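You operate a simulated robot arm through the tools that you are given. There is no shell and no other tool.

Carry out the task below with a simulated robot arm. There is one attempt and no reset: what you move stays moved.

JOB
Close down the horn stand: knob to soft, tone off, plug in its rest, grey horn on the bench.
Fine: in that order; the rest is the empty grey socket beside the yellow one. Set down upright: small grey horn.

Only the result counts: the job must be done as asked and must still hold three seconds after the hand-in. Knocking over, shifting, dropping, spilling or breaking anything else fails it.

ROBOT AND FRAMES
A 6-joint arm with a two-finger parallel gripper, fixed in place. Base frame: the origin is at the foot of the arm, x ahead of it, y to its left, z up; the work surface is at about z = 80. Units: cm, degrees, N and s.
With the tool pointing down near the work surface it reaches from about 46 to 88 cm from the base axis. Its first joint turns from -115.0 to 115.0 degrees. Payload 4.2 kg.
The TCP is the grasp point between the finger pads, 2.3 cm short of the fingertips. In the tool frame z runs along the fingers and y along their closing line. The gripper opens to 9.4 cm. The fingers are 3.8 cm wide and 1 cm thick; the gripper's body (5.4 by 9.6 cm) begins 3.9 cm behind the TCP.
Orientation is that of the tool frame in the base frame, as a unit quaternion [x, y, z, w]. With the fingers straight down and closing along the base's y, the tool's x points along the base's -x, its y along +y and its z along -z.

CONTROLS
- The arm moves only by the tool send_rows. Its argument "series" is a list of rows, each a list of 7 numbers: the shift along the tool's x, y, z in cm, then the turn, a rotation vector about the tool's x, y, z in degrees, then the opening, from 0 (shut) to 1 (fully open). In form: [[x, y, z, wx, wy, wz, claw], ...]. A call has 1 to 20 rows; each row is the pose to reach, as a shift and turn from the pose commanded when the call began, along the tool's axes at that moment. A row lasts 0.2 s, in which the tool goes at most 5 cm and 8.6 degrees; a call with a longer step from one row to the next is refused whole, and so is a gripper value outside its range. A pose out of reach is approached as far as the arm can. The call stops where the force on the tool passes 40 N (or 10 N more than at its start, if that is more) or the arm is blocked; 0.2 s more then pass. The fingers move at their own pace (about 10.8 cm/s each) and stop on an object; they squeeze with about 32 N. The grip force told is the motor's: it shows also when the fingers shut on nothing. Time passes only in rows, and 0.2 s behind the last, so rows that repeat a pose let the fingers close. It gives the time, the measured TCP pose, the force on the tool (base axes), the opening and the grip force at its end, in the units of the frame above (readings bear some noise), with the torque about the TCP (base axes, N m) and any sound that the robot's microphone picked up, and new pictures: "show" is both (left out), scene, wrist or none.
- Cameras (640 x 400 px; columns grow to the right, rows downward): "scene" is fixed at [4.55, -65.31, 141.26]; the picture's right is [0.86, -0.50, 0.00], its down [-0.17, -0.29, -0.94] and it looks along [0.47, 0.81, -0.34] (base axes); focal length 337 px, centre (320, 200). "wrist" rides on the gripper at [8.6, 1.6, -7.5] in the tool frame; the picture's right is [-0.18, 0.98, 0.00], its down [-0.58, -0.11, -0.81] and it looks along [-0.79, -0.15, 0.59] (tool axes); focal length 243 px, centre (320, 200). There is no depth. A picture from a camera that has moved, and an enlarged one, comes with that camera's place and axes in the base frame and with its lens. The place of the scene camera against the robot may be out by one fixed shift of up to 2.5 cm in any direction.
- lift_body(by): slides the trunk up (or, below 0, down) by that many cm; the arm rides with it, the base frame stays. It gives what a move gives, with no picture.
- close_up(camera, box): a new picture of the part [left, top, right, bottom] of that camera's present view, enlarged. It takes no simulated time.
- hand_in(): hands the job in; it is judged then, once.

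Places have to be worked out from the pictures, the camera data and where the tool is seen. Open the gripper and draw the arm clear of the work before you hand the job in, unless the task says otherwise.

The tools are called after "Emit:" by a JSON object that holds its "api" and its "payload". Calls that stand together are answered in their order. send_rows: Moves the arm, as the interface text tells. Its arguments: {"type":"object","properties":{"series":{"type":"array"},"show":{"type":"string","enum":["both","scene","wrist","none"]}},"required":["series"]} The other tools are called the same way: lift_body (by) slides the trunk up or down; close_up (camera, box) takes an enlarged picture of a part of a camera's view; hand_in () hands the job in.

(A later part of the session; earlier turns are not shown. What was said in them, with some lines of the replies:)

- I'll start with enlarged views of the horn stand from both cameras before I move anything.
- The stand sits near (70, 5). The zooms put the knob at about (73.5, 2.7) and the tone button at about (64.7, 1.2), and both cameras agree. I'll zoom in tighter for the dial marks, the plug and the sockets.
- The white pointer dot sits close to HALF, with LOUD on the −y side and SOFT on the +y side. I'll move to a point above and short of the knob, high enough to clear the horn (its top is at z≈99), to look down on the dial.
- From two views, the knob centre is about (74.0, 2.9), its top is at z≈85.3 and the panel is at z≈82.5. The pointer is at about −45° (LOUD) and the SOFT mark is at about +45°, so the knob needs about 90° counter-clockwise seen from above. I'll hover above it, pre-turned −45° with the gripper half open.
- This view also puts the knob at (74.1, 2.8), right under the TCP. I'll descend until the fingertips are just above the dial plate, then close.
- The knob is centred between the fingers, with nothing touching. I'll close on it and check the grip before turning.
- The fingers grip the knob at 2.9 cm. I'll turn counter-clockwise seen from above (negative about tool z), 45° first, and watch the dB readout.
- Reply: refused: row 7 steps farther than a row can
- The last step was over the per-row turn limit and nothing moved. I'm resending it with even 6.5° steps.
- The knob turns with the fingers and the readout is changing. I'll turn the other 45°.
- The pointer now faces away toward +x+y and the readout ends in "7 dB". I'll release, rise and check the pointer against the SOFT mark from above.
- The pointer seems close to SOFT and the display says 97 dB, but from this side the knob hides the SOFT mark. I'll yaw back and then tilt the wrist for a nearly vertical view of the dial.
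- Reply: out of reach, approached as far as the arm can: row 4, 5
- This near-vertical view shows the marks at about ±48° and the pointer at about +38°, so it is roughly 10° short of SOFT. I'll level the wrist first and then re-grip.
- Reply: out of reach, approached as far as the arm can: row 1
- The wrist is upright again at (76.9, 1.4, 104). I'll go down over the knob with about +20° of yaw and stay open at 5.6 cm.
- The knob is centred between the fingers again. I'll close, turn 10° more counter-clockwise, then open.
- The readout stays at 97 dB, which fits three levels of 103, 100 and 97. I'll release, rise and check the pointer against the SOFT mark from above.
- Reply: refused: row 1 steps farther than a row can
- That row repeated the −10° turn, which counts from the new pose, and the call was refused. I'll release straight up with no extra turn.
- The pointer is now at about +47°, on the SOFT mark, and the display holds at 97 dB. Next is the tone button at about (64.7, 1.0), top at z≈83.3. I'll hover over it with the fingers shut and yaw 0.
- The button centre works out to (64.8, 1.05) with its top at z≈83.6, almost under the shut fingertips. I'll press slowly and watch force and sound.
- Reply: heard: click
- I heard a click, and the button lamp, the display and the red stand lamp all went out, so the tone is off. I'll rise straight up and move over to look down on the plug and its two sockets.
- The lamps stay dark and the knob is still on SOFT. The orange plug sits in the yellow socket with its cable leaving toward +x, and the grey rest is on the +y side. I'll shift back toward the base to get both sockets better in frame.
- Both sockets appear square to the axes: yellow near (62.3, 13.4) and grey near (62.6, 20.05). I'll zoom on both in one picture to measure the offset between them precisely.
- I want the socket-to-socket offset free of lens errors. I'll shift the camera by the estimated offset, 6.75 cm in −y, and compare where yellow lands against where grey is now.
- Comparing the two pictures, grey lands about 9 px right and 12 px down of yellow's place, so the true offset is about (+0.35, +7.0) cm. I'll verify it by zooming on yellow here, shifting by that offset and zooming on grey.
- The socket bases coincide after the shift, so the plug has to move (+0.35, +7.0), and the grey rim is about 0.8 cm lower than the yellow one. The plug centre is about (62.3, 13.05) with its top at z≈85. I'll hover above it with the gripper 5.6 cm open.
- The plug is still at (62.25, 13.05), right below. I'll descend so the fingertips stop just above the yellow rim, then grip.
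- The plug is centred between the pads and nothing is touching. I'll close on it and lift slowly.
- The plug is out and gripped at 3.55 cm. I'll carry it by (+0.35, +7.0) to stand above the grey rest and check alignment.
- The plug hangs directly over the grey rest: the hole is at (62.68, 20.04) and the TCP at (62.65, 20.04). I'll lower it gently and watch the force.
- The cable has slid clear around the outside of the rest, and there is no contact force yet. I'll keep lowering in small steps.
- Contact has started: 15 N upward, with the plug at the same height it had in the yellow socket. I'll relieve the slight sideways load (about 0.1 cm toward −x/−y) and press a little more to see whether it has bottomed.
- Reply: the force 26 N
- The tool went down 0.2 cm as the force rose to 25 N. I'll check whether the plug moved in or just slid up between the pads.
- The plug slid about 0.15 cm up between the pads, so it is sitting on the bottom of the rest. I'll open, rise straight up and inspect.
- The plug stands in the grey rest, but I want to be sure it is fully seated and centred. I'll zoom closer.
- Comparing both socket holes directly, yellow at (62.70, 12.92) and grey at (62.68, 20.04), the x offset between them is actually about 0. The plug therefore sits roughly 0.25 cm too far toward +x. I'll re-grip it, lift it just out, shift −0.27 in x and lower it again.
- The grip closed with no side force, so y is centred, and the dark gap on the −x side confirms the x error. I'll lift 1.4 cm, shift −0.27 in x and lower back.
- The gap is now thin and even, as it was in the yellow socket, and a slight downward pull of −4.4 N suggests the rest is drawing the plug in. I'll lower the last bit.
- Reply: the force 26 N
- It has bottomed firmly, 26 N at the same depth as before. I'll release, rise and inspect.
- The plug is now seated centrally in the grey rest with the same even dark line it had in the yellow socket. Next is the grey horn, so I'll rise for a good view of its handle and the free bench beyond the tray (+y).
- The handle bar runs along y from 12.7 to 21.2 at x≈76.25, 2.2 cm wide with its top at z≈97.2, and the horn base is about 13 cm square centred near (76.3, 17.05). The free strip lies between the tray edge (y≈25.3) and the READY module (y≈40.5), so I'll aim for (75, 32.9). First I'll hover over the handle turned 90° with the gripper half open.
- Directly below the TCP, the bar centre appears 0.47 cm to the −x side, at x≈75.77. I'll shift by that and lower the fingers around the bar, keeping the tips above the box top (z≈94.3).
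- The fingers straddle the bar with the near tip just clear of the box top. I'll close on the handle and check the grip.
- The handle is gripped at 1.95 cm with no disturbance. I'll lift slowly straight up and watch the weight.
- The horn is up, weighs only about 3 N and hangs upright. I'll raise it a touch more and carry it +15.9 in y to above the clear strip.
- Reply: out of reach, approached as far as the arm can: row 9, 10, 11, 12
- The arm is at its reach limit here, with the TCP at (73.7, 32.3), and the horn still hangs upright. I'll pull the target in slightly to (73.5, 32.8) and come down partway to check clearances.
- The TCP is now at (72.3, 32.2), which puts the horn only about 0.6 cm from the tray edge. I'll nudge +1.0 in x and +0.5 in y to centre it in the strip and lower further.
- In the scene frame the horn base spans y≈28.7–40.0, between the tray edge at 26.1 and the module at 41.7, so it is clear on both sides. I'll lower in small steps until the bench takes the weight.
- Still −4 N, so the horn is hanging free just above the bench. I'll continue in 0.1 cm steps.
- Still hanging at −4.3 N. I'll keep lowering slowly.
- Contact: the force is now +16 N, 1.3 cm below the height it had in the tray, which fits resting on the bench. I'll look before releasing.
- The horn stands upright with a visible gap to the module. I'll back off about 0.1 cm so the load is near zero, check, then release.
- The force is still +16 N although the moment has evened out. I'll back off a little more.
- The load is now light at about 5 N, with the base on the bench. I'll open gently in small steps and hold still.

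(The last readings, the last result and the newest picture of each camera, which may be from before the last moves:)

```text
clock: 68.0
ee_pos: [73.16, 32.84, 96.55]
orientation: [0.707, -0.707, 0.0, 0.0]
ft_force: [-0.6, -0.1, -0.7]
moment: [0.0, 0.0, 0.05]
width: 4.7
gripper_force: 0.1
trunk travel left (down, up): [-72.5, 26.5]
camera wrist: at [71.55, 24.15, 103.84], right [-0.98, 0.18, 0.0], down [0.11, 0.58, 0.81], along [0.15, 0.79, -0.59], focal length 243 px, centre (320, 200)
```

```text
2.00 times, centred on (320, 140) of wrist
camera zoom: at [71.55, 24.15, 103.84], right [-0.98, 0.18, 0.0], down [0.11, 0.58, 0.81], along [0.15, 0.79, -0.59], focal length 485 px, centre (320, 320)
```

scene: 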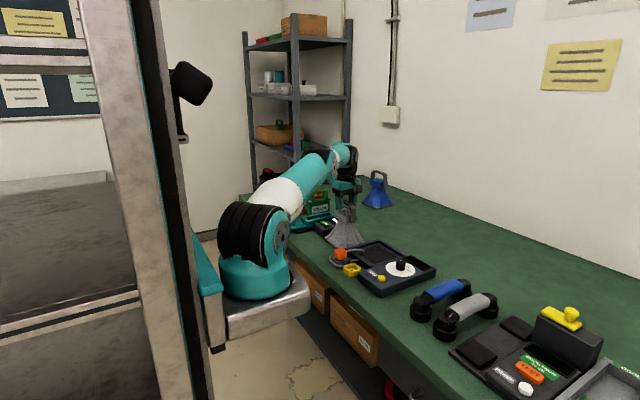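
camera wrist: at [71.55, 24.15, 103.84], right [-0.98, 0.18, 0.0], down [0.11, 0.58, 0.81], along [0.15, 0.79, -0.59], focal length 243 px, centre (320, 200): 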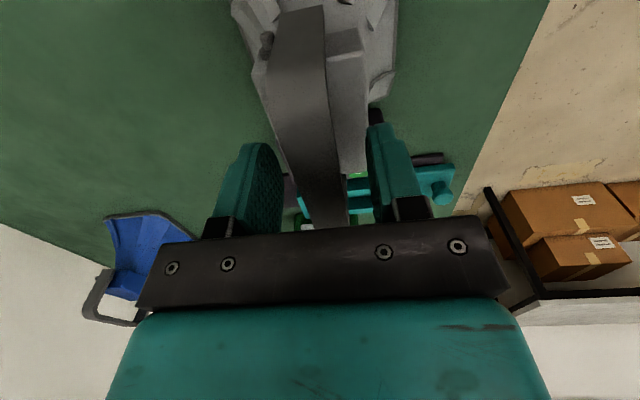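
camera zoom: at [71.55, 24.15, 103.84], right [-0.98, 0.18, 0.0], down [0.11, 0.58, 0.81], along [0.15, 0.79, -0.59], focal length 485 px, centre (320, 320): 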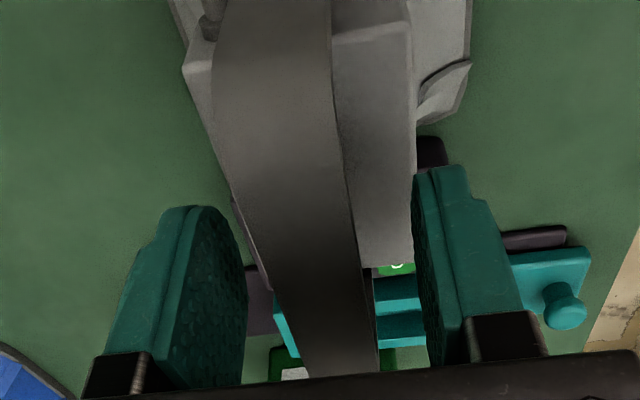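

The horn stands free and upright and nothing moved on release. I'll rise straight up clear of the handle, then pull back toward the base to check everything.

Emit:
{"api": "send_rows", "payload": {"series": [[0, 0, -1, 0, 0, 0, 0.5], [0, 0, -2.5, 0, 0, 0, 0.5], [0, 0.5, -4.5, 0, 0, 0, 0.5], [0, 1.5, -7, 0, 0, 0, 0.5], [0, 3, -10, 0, 0, 0, 0.5], [0, 5, -13, 0, 0, 0, 0.5], [0, 8, -15, 0, 0, 0, 0.5], [0, 11, -16, 0, 0, 0, 0.5], [0, 11, -16, 0, 0, 0, 0.5]]}}

Emit:
{"api": "close_up", "payload": {"camera": "scene", "box": [290, 180, 450, 300]}}

Emit:
{"api": "close_up", "payload": {"camera": "wrist", "box": [160, 0, 400, 160]}}

```text
clock: 70.0
ee_pos: [62.11, 32.88, 112.53]
orientation: [0.707, -0.707, 0.0, 0.0]
ft_force: [-0.4, -0.3, -0.3]
moment: [0.03, -0.02, -0.02]
width: 4.71
gripper_force: 0.0
trunk travel left (down, up): [-72.5, 26.5]
camera wrist: at [60.54, 24.21, 119.91], right [-0.98, 0.18, 0.0], down [0.11, 0.58, 0.81], along [0.15, 0.79, -0.59], focal length 243 px, centre (320, 200)
```

scene: 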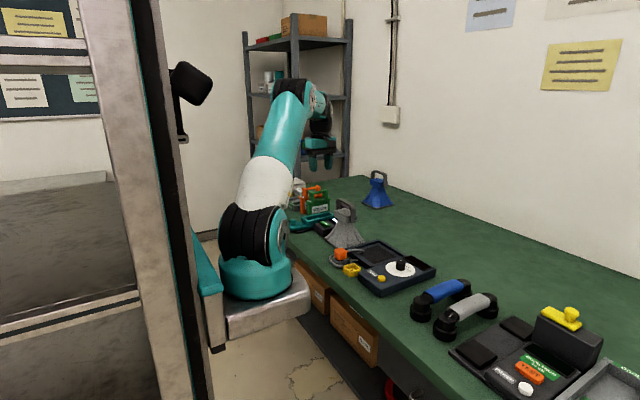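
wrist: 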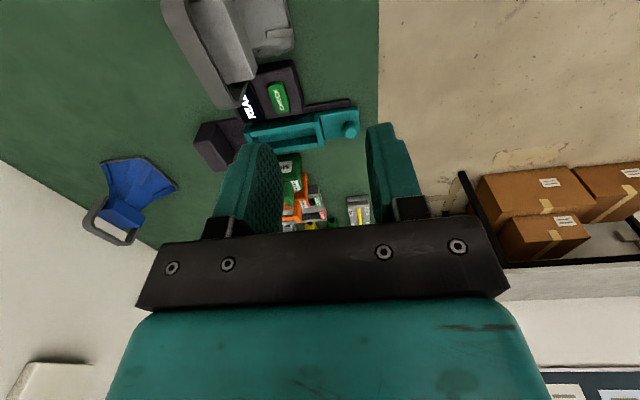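

```text
3.33 times, centred on (370, 240) of scene
camera zoom: at [4.55, -65.31, 141.26], right [0.86, -0.5, 0.0], down [-0.17, -0.29, -0.94], along [0.47, 0.81, -0.34], focal length 1122 px, centre (153, 67)
```

zoom: 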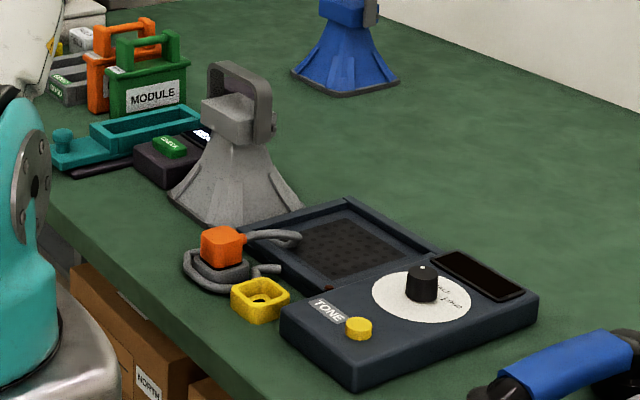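

```text
2.50 times, centred on (280, 80) of wrist
camera zoom: at [60.54, 24.21, 119.91], right [-0.98, 0.18, 0.0], down [0.11, 0.58, 0.81], along [0.15, 0.79, -0.59], focal length 606 px, centre (420, 500)
```

zoom: 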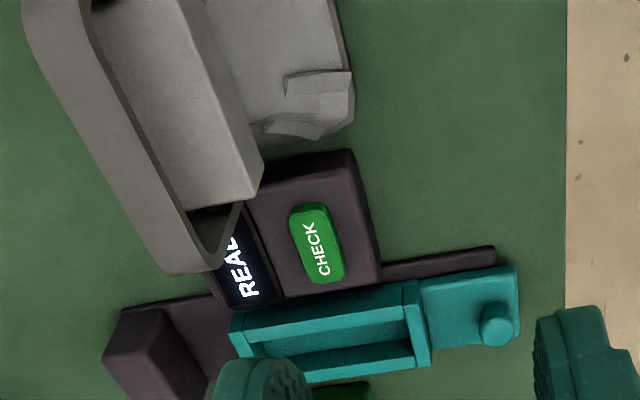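

All four steps look done. I want to be sure the horn is truly upright and flat on the bench, so I'll zoom on it.

Emit:
{"api": "close_up", "payload": {"camera": "scene", "box": [315, 190, 385, 255]}}

Emit:
{"api": "close_up", "payload": {"camera": "scene", "box": [325, 225, 385, 270]}}

```text
6.15 times, centred on (350, 222) of scene
camera zoom: at [4.55, -65.31, 141.26], right [0.86, -0.5, 0.0], down [-0.17, -0.29, -0.94], along [0.47, 0.81, -0.34], focal length 2071 px, centre (135, 62)
```

zoom: 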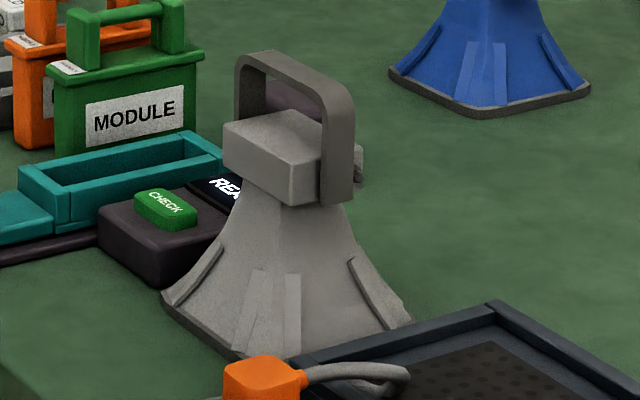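

```text
8.89 times, centred on (355, 248) of scene
camera zoom: at [4.55, -65.31, 141.26], right [0.86, -0.5, 0.0], down [-0.17, -0.29, -0.94], along [0.47, 0.81, -0.34], focal length 2992 px, centre (9, -222)
```

zoom: 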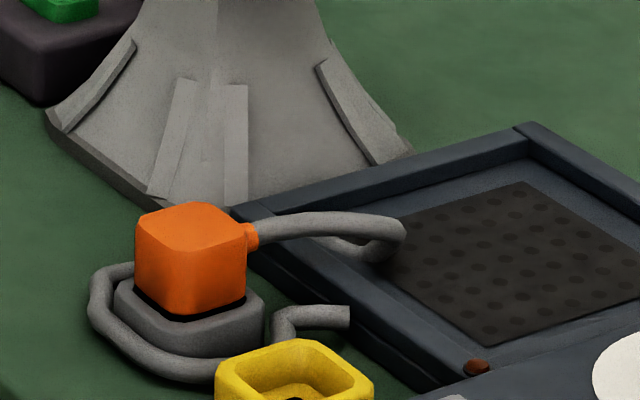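

The horn is upright. The tray edge partly hides the base, so I'll move the wrist camera over the tray to look at the gap between the horn base and the tray.

Emit:
{"api": "send_rows", "payload": {"series": [[2.5, -1.5, -1, 0, 0, 0, 0.5], [5, -3, -1, 0, 0, 0, 0.5], [8, -5, -1, 0, 0, 0, 0.5], [11, -7, -1, 0, 0, 0, 0.5], [13, -9, -1, 0, 0, 0, 0.5], [13, -9, -1, 0, 0, 0, 0.5]], "show": "wrist"}}

Emit:
{"api": "close_up", "payload": {"camera": "wrist", "box": [200, 0, 460, 160]}}

```text
clock: 71.4
ee_pos: [71.09, 19.74, 113.37]
orientation: [0.708, -0.706, 0.0, 0.0]
ft_force: [-0.3, -0.2, -0.3]
moment: [0.03, -0.03, -0.02]
width: 4.7
gripper_force: 0.0
trunk travel left (down, up): [-72.5, 26.5]
camera wrist: at [69.52, 11.13, 120.82], right [-0.98, 0.18, 0.0], down [0.11, 0.58, 0.81], along [0.15, 0.79, -0.59], focal length 243 px, centre (320, 200)
```

wrist: 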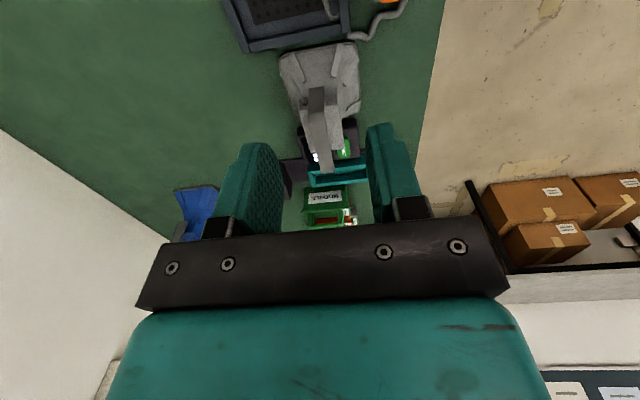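

```text
2.46 times, centred on (330, 80) of wrist
camera zoom: at [69.52, 11.13, 120.82], right [-0.98, 0.18, 0.0], down [0.11, 0.58, 0.81], along [0.15, 0.79, -0.59], focal length 597 px, centre (295, 495)
```

zoom: 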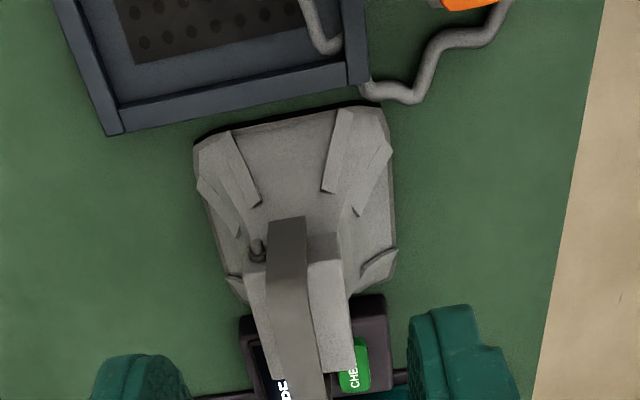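

Emit:
{"api": "close_up", "payload": {"camera": "wrist", "box": [270, 20, 380, 70]}}

Emit:
{"api": "close_up", "payload": {"camera": "wrist", "box": [330, 0, 420, 60]}}

Emit:
{"api": "close_up", "payload": {"camera": "scene", "box": [380, 250, 440, 290]}}

```text
5.82 times, centred on (325, 45) of wrist
camera zoom: at [69.52, 11.13, 120.82], right [-0.98, 0.18, 0.0], down [0.11, 0.58, 0.81], along [0.15, 0.79, -0.59], focal length 1412 px, centre (291, 1102)
```

zoom: 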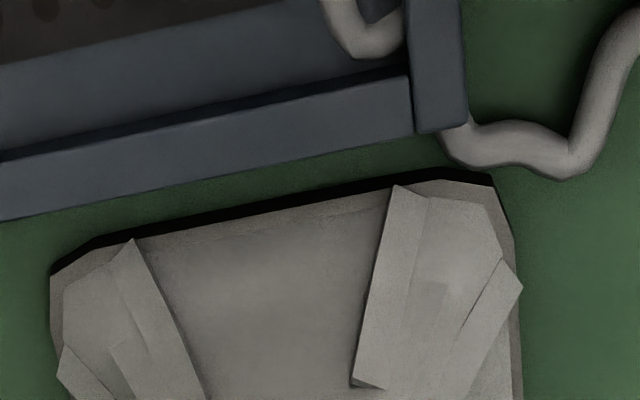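

```text
6.67 times, centred on (375, 30) of wrist
camera zoom: at [69.52, 11.13, 120.82], right [-0.98, 0.18, 0.0], down [0.11, 0.58, 0.81], along [0.15, 0.79, -0.59], focal length 1618 px, centre (-47, 1333)
```

zoom: 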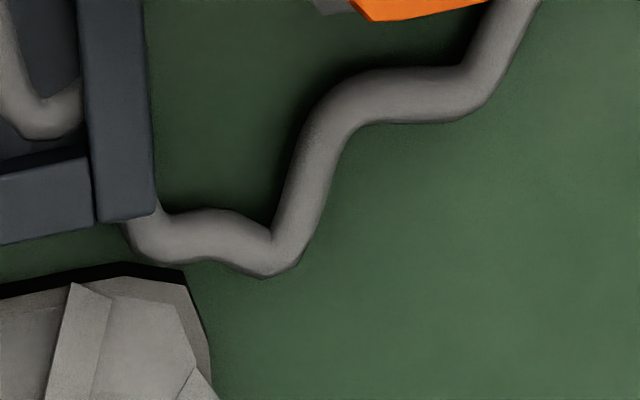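

```text
10.00 times, centred on (410, 270) of scene
camera zoom: at [4.55, -65.31, 141.26], right [0.86, -0.5, 0.0], down [-0.17, -0.29, -0.94], along [0.47, 0.81, -0.34], focal length 3366 px, centre (-580, -500)
```

zoom: 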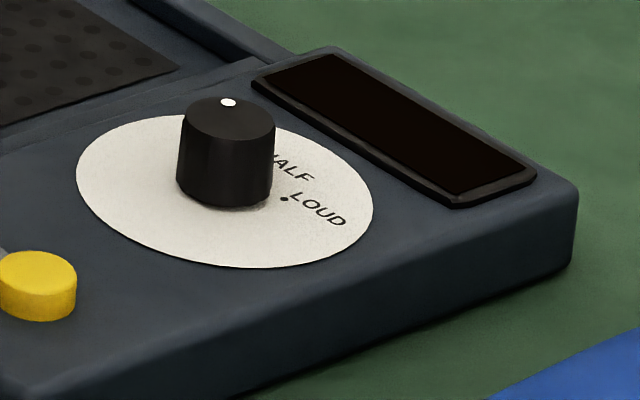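

There is a clear green gap between the horn base and both tray and cable. The knob is on SOFT, the lamps are dark and the plug is in its rest. I'll open the gripper fully and draw the arm up and back, with a short wait to check that everything holds.

Emit:
{"api": "send_rows", "payload": {"series": [[1, 1, -2, 0, 0, 0, 1], [3, 3, -4, 0, 0, 0, 1], [5.5, 5, -6, 0, 0, 0, 1], [8, 7, -8, 0, 0, 0, 1], [11, 9, -9, 0, 0, 0, 1], [14, 10, -10, 0, 0, 0, 1], [17, 11, -10, 0, 0, 0, 1], [17, 11, -10, 0, 0, 0, 1], [17, 11, -10, 0, 0, 0, 1], [17, 11, -10, 0, 0, 0, 1], [17, 11, -10, 0, 0, 0, 1], [17, 11, -10, 0, 0, 0, 1], [17, 11, -10, 0, 0, 0, 1], [17, 11, -10, 0, 0, 0, 1], [17, 11, -10, 0, 0, 0, 1]]}}

Emit:
{"api": "close_up", "payload": {"camera": "scene", "box": [290, 180, 450, 300]}}

```text
clock: 74.6
ee_pos: [60.35, 2.88, 123.42]
orientation: [-0.707, 0.708, 0.0, 0.001]
ft_force: [0.0, 0.0, 0.9]
moment: [0.01, 0.02, -0.01]
width: 9.38
gripper_force: 0.0
trunk travel left (down, up): [-72.5, 26.5]
camera wrist: at [58.58, -5.82, 130.79], right [-0.98, 0.18, 0.0], down [0.11, 0.58, 0.81], along [0.15, 0.79, -0.59], focal length 243 px, centre (320, 200)
```

scene: 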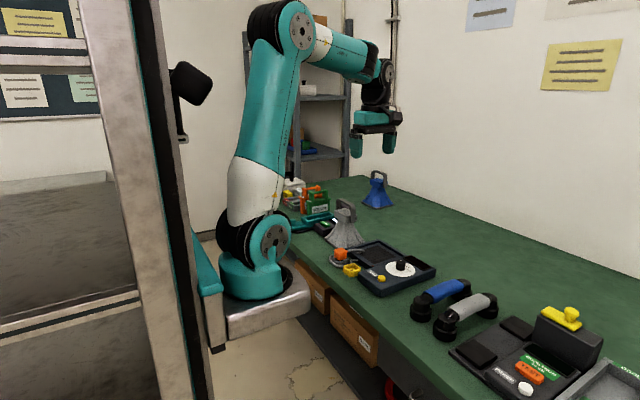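
wrist: 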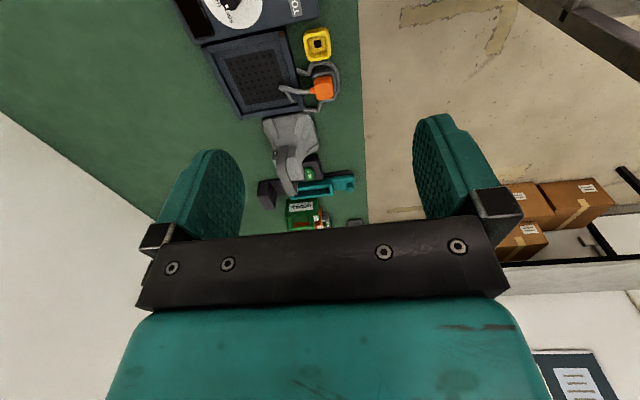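

```text
3.33 times, centred on (370, 240) of scene
camera zoom: at [4.55, -65.31, 141.26], right [0.86, -0.5, 0.0], down [-0.17, -0.29, -0.94], along [0.47, 0.81, -0.34], focal length 1122 px, centre (153, 67)
```

zoom: 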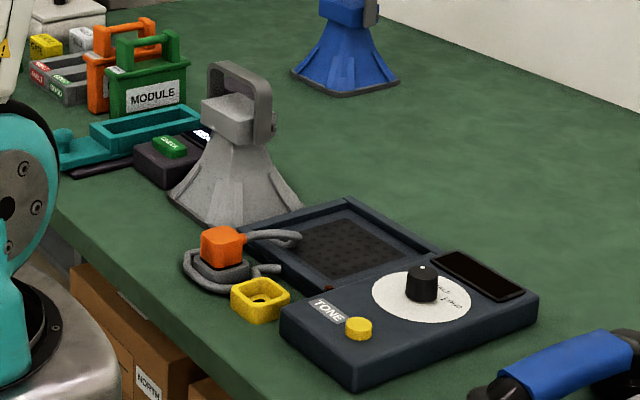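

Everything holds steady: knob on SOFT, tone off, plug seated in the grey rest, and the grey horn upright and free on the bench. The arm is clear with the gripper open, so I'm handing in.

Emit:
{"api": "hand_in", "payload": {}}

```text
The job is handed in.
```

The horn stand is closed down and handed in. The hand-in only confirmed receipt, so I don't have a verdict on the result.

1. **Knob to soft:** I turned it counter-clockwise from LOUD to the SOFT mark. The readout went from 103 to 97 dB. The first turn stopped about 10° short, so I re-gripped and finished it.
2. **Tone off:** one press of the button gave a click. The button lamp, the display and the stand's red lamp all went dark and stayed dark.
3. **Plug in its rest:** it now sits in the grey socket as squarely as it did in the yellow one. My first placement was about 0.25 cm off centre, so I lifted it and set it in again.
4. **Grey horn on the bench:** it stands upright in the clear strip between its tray and the READY module. There is a visible gap to the tray, and by my estimate about 1–2 cm to the module.

I saw nothing else move, apart from the plug's own cable, which shifted with it. The arm is drawn up and back with the gripper open. The last pictures, taken a little over a second after it stopped, show everything holding.
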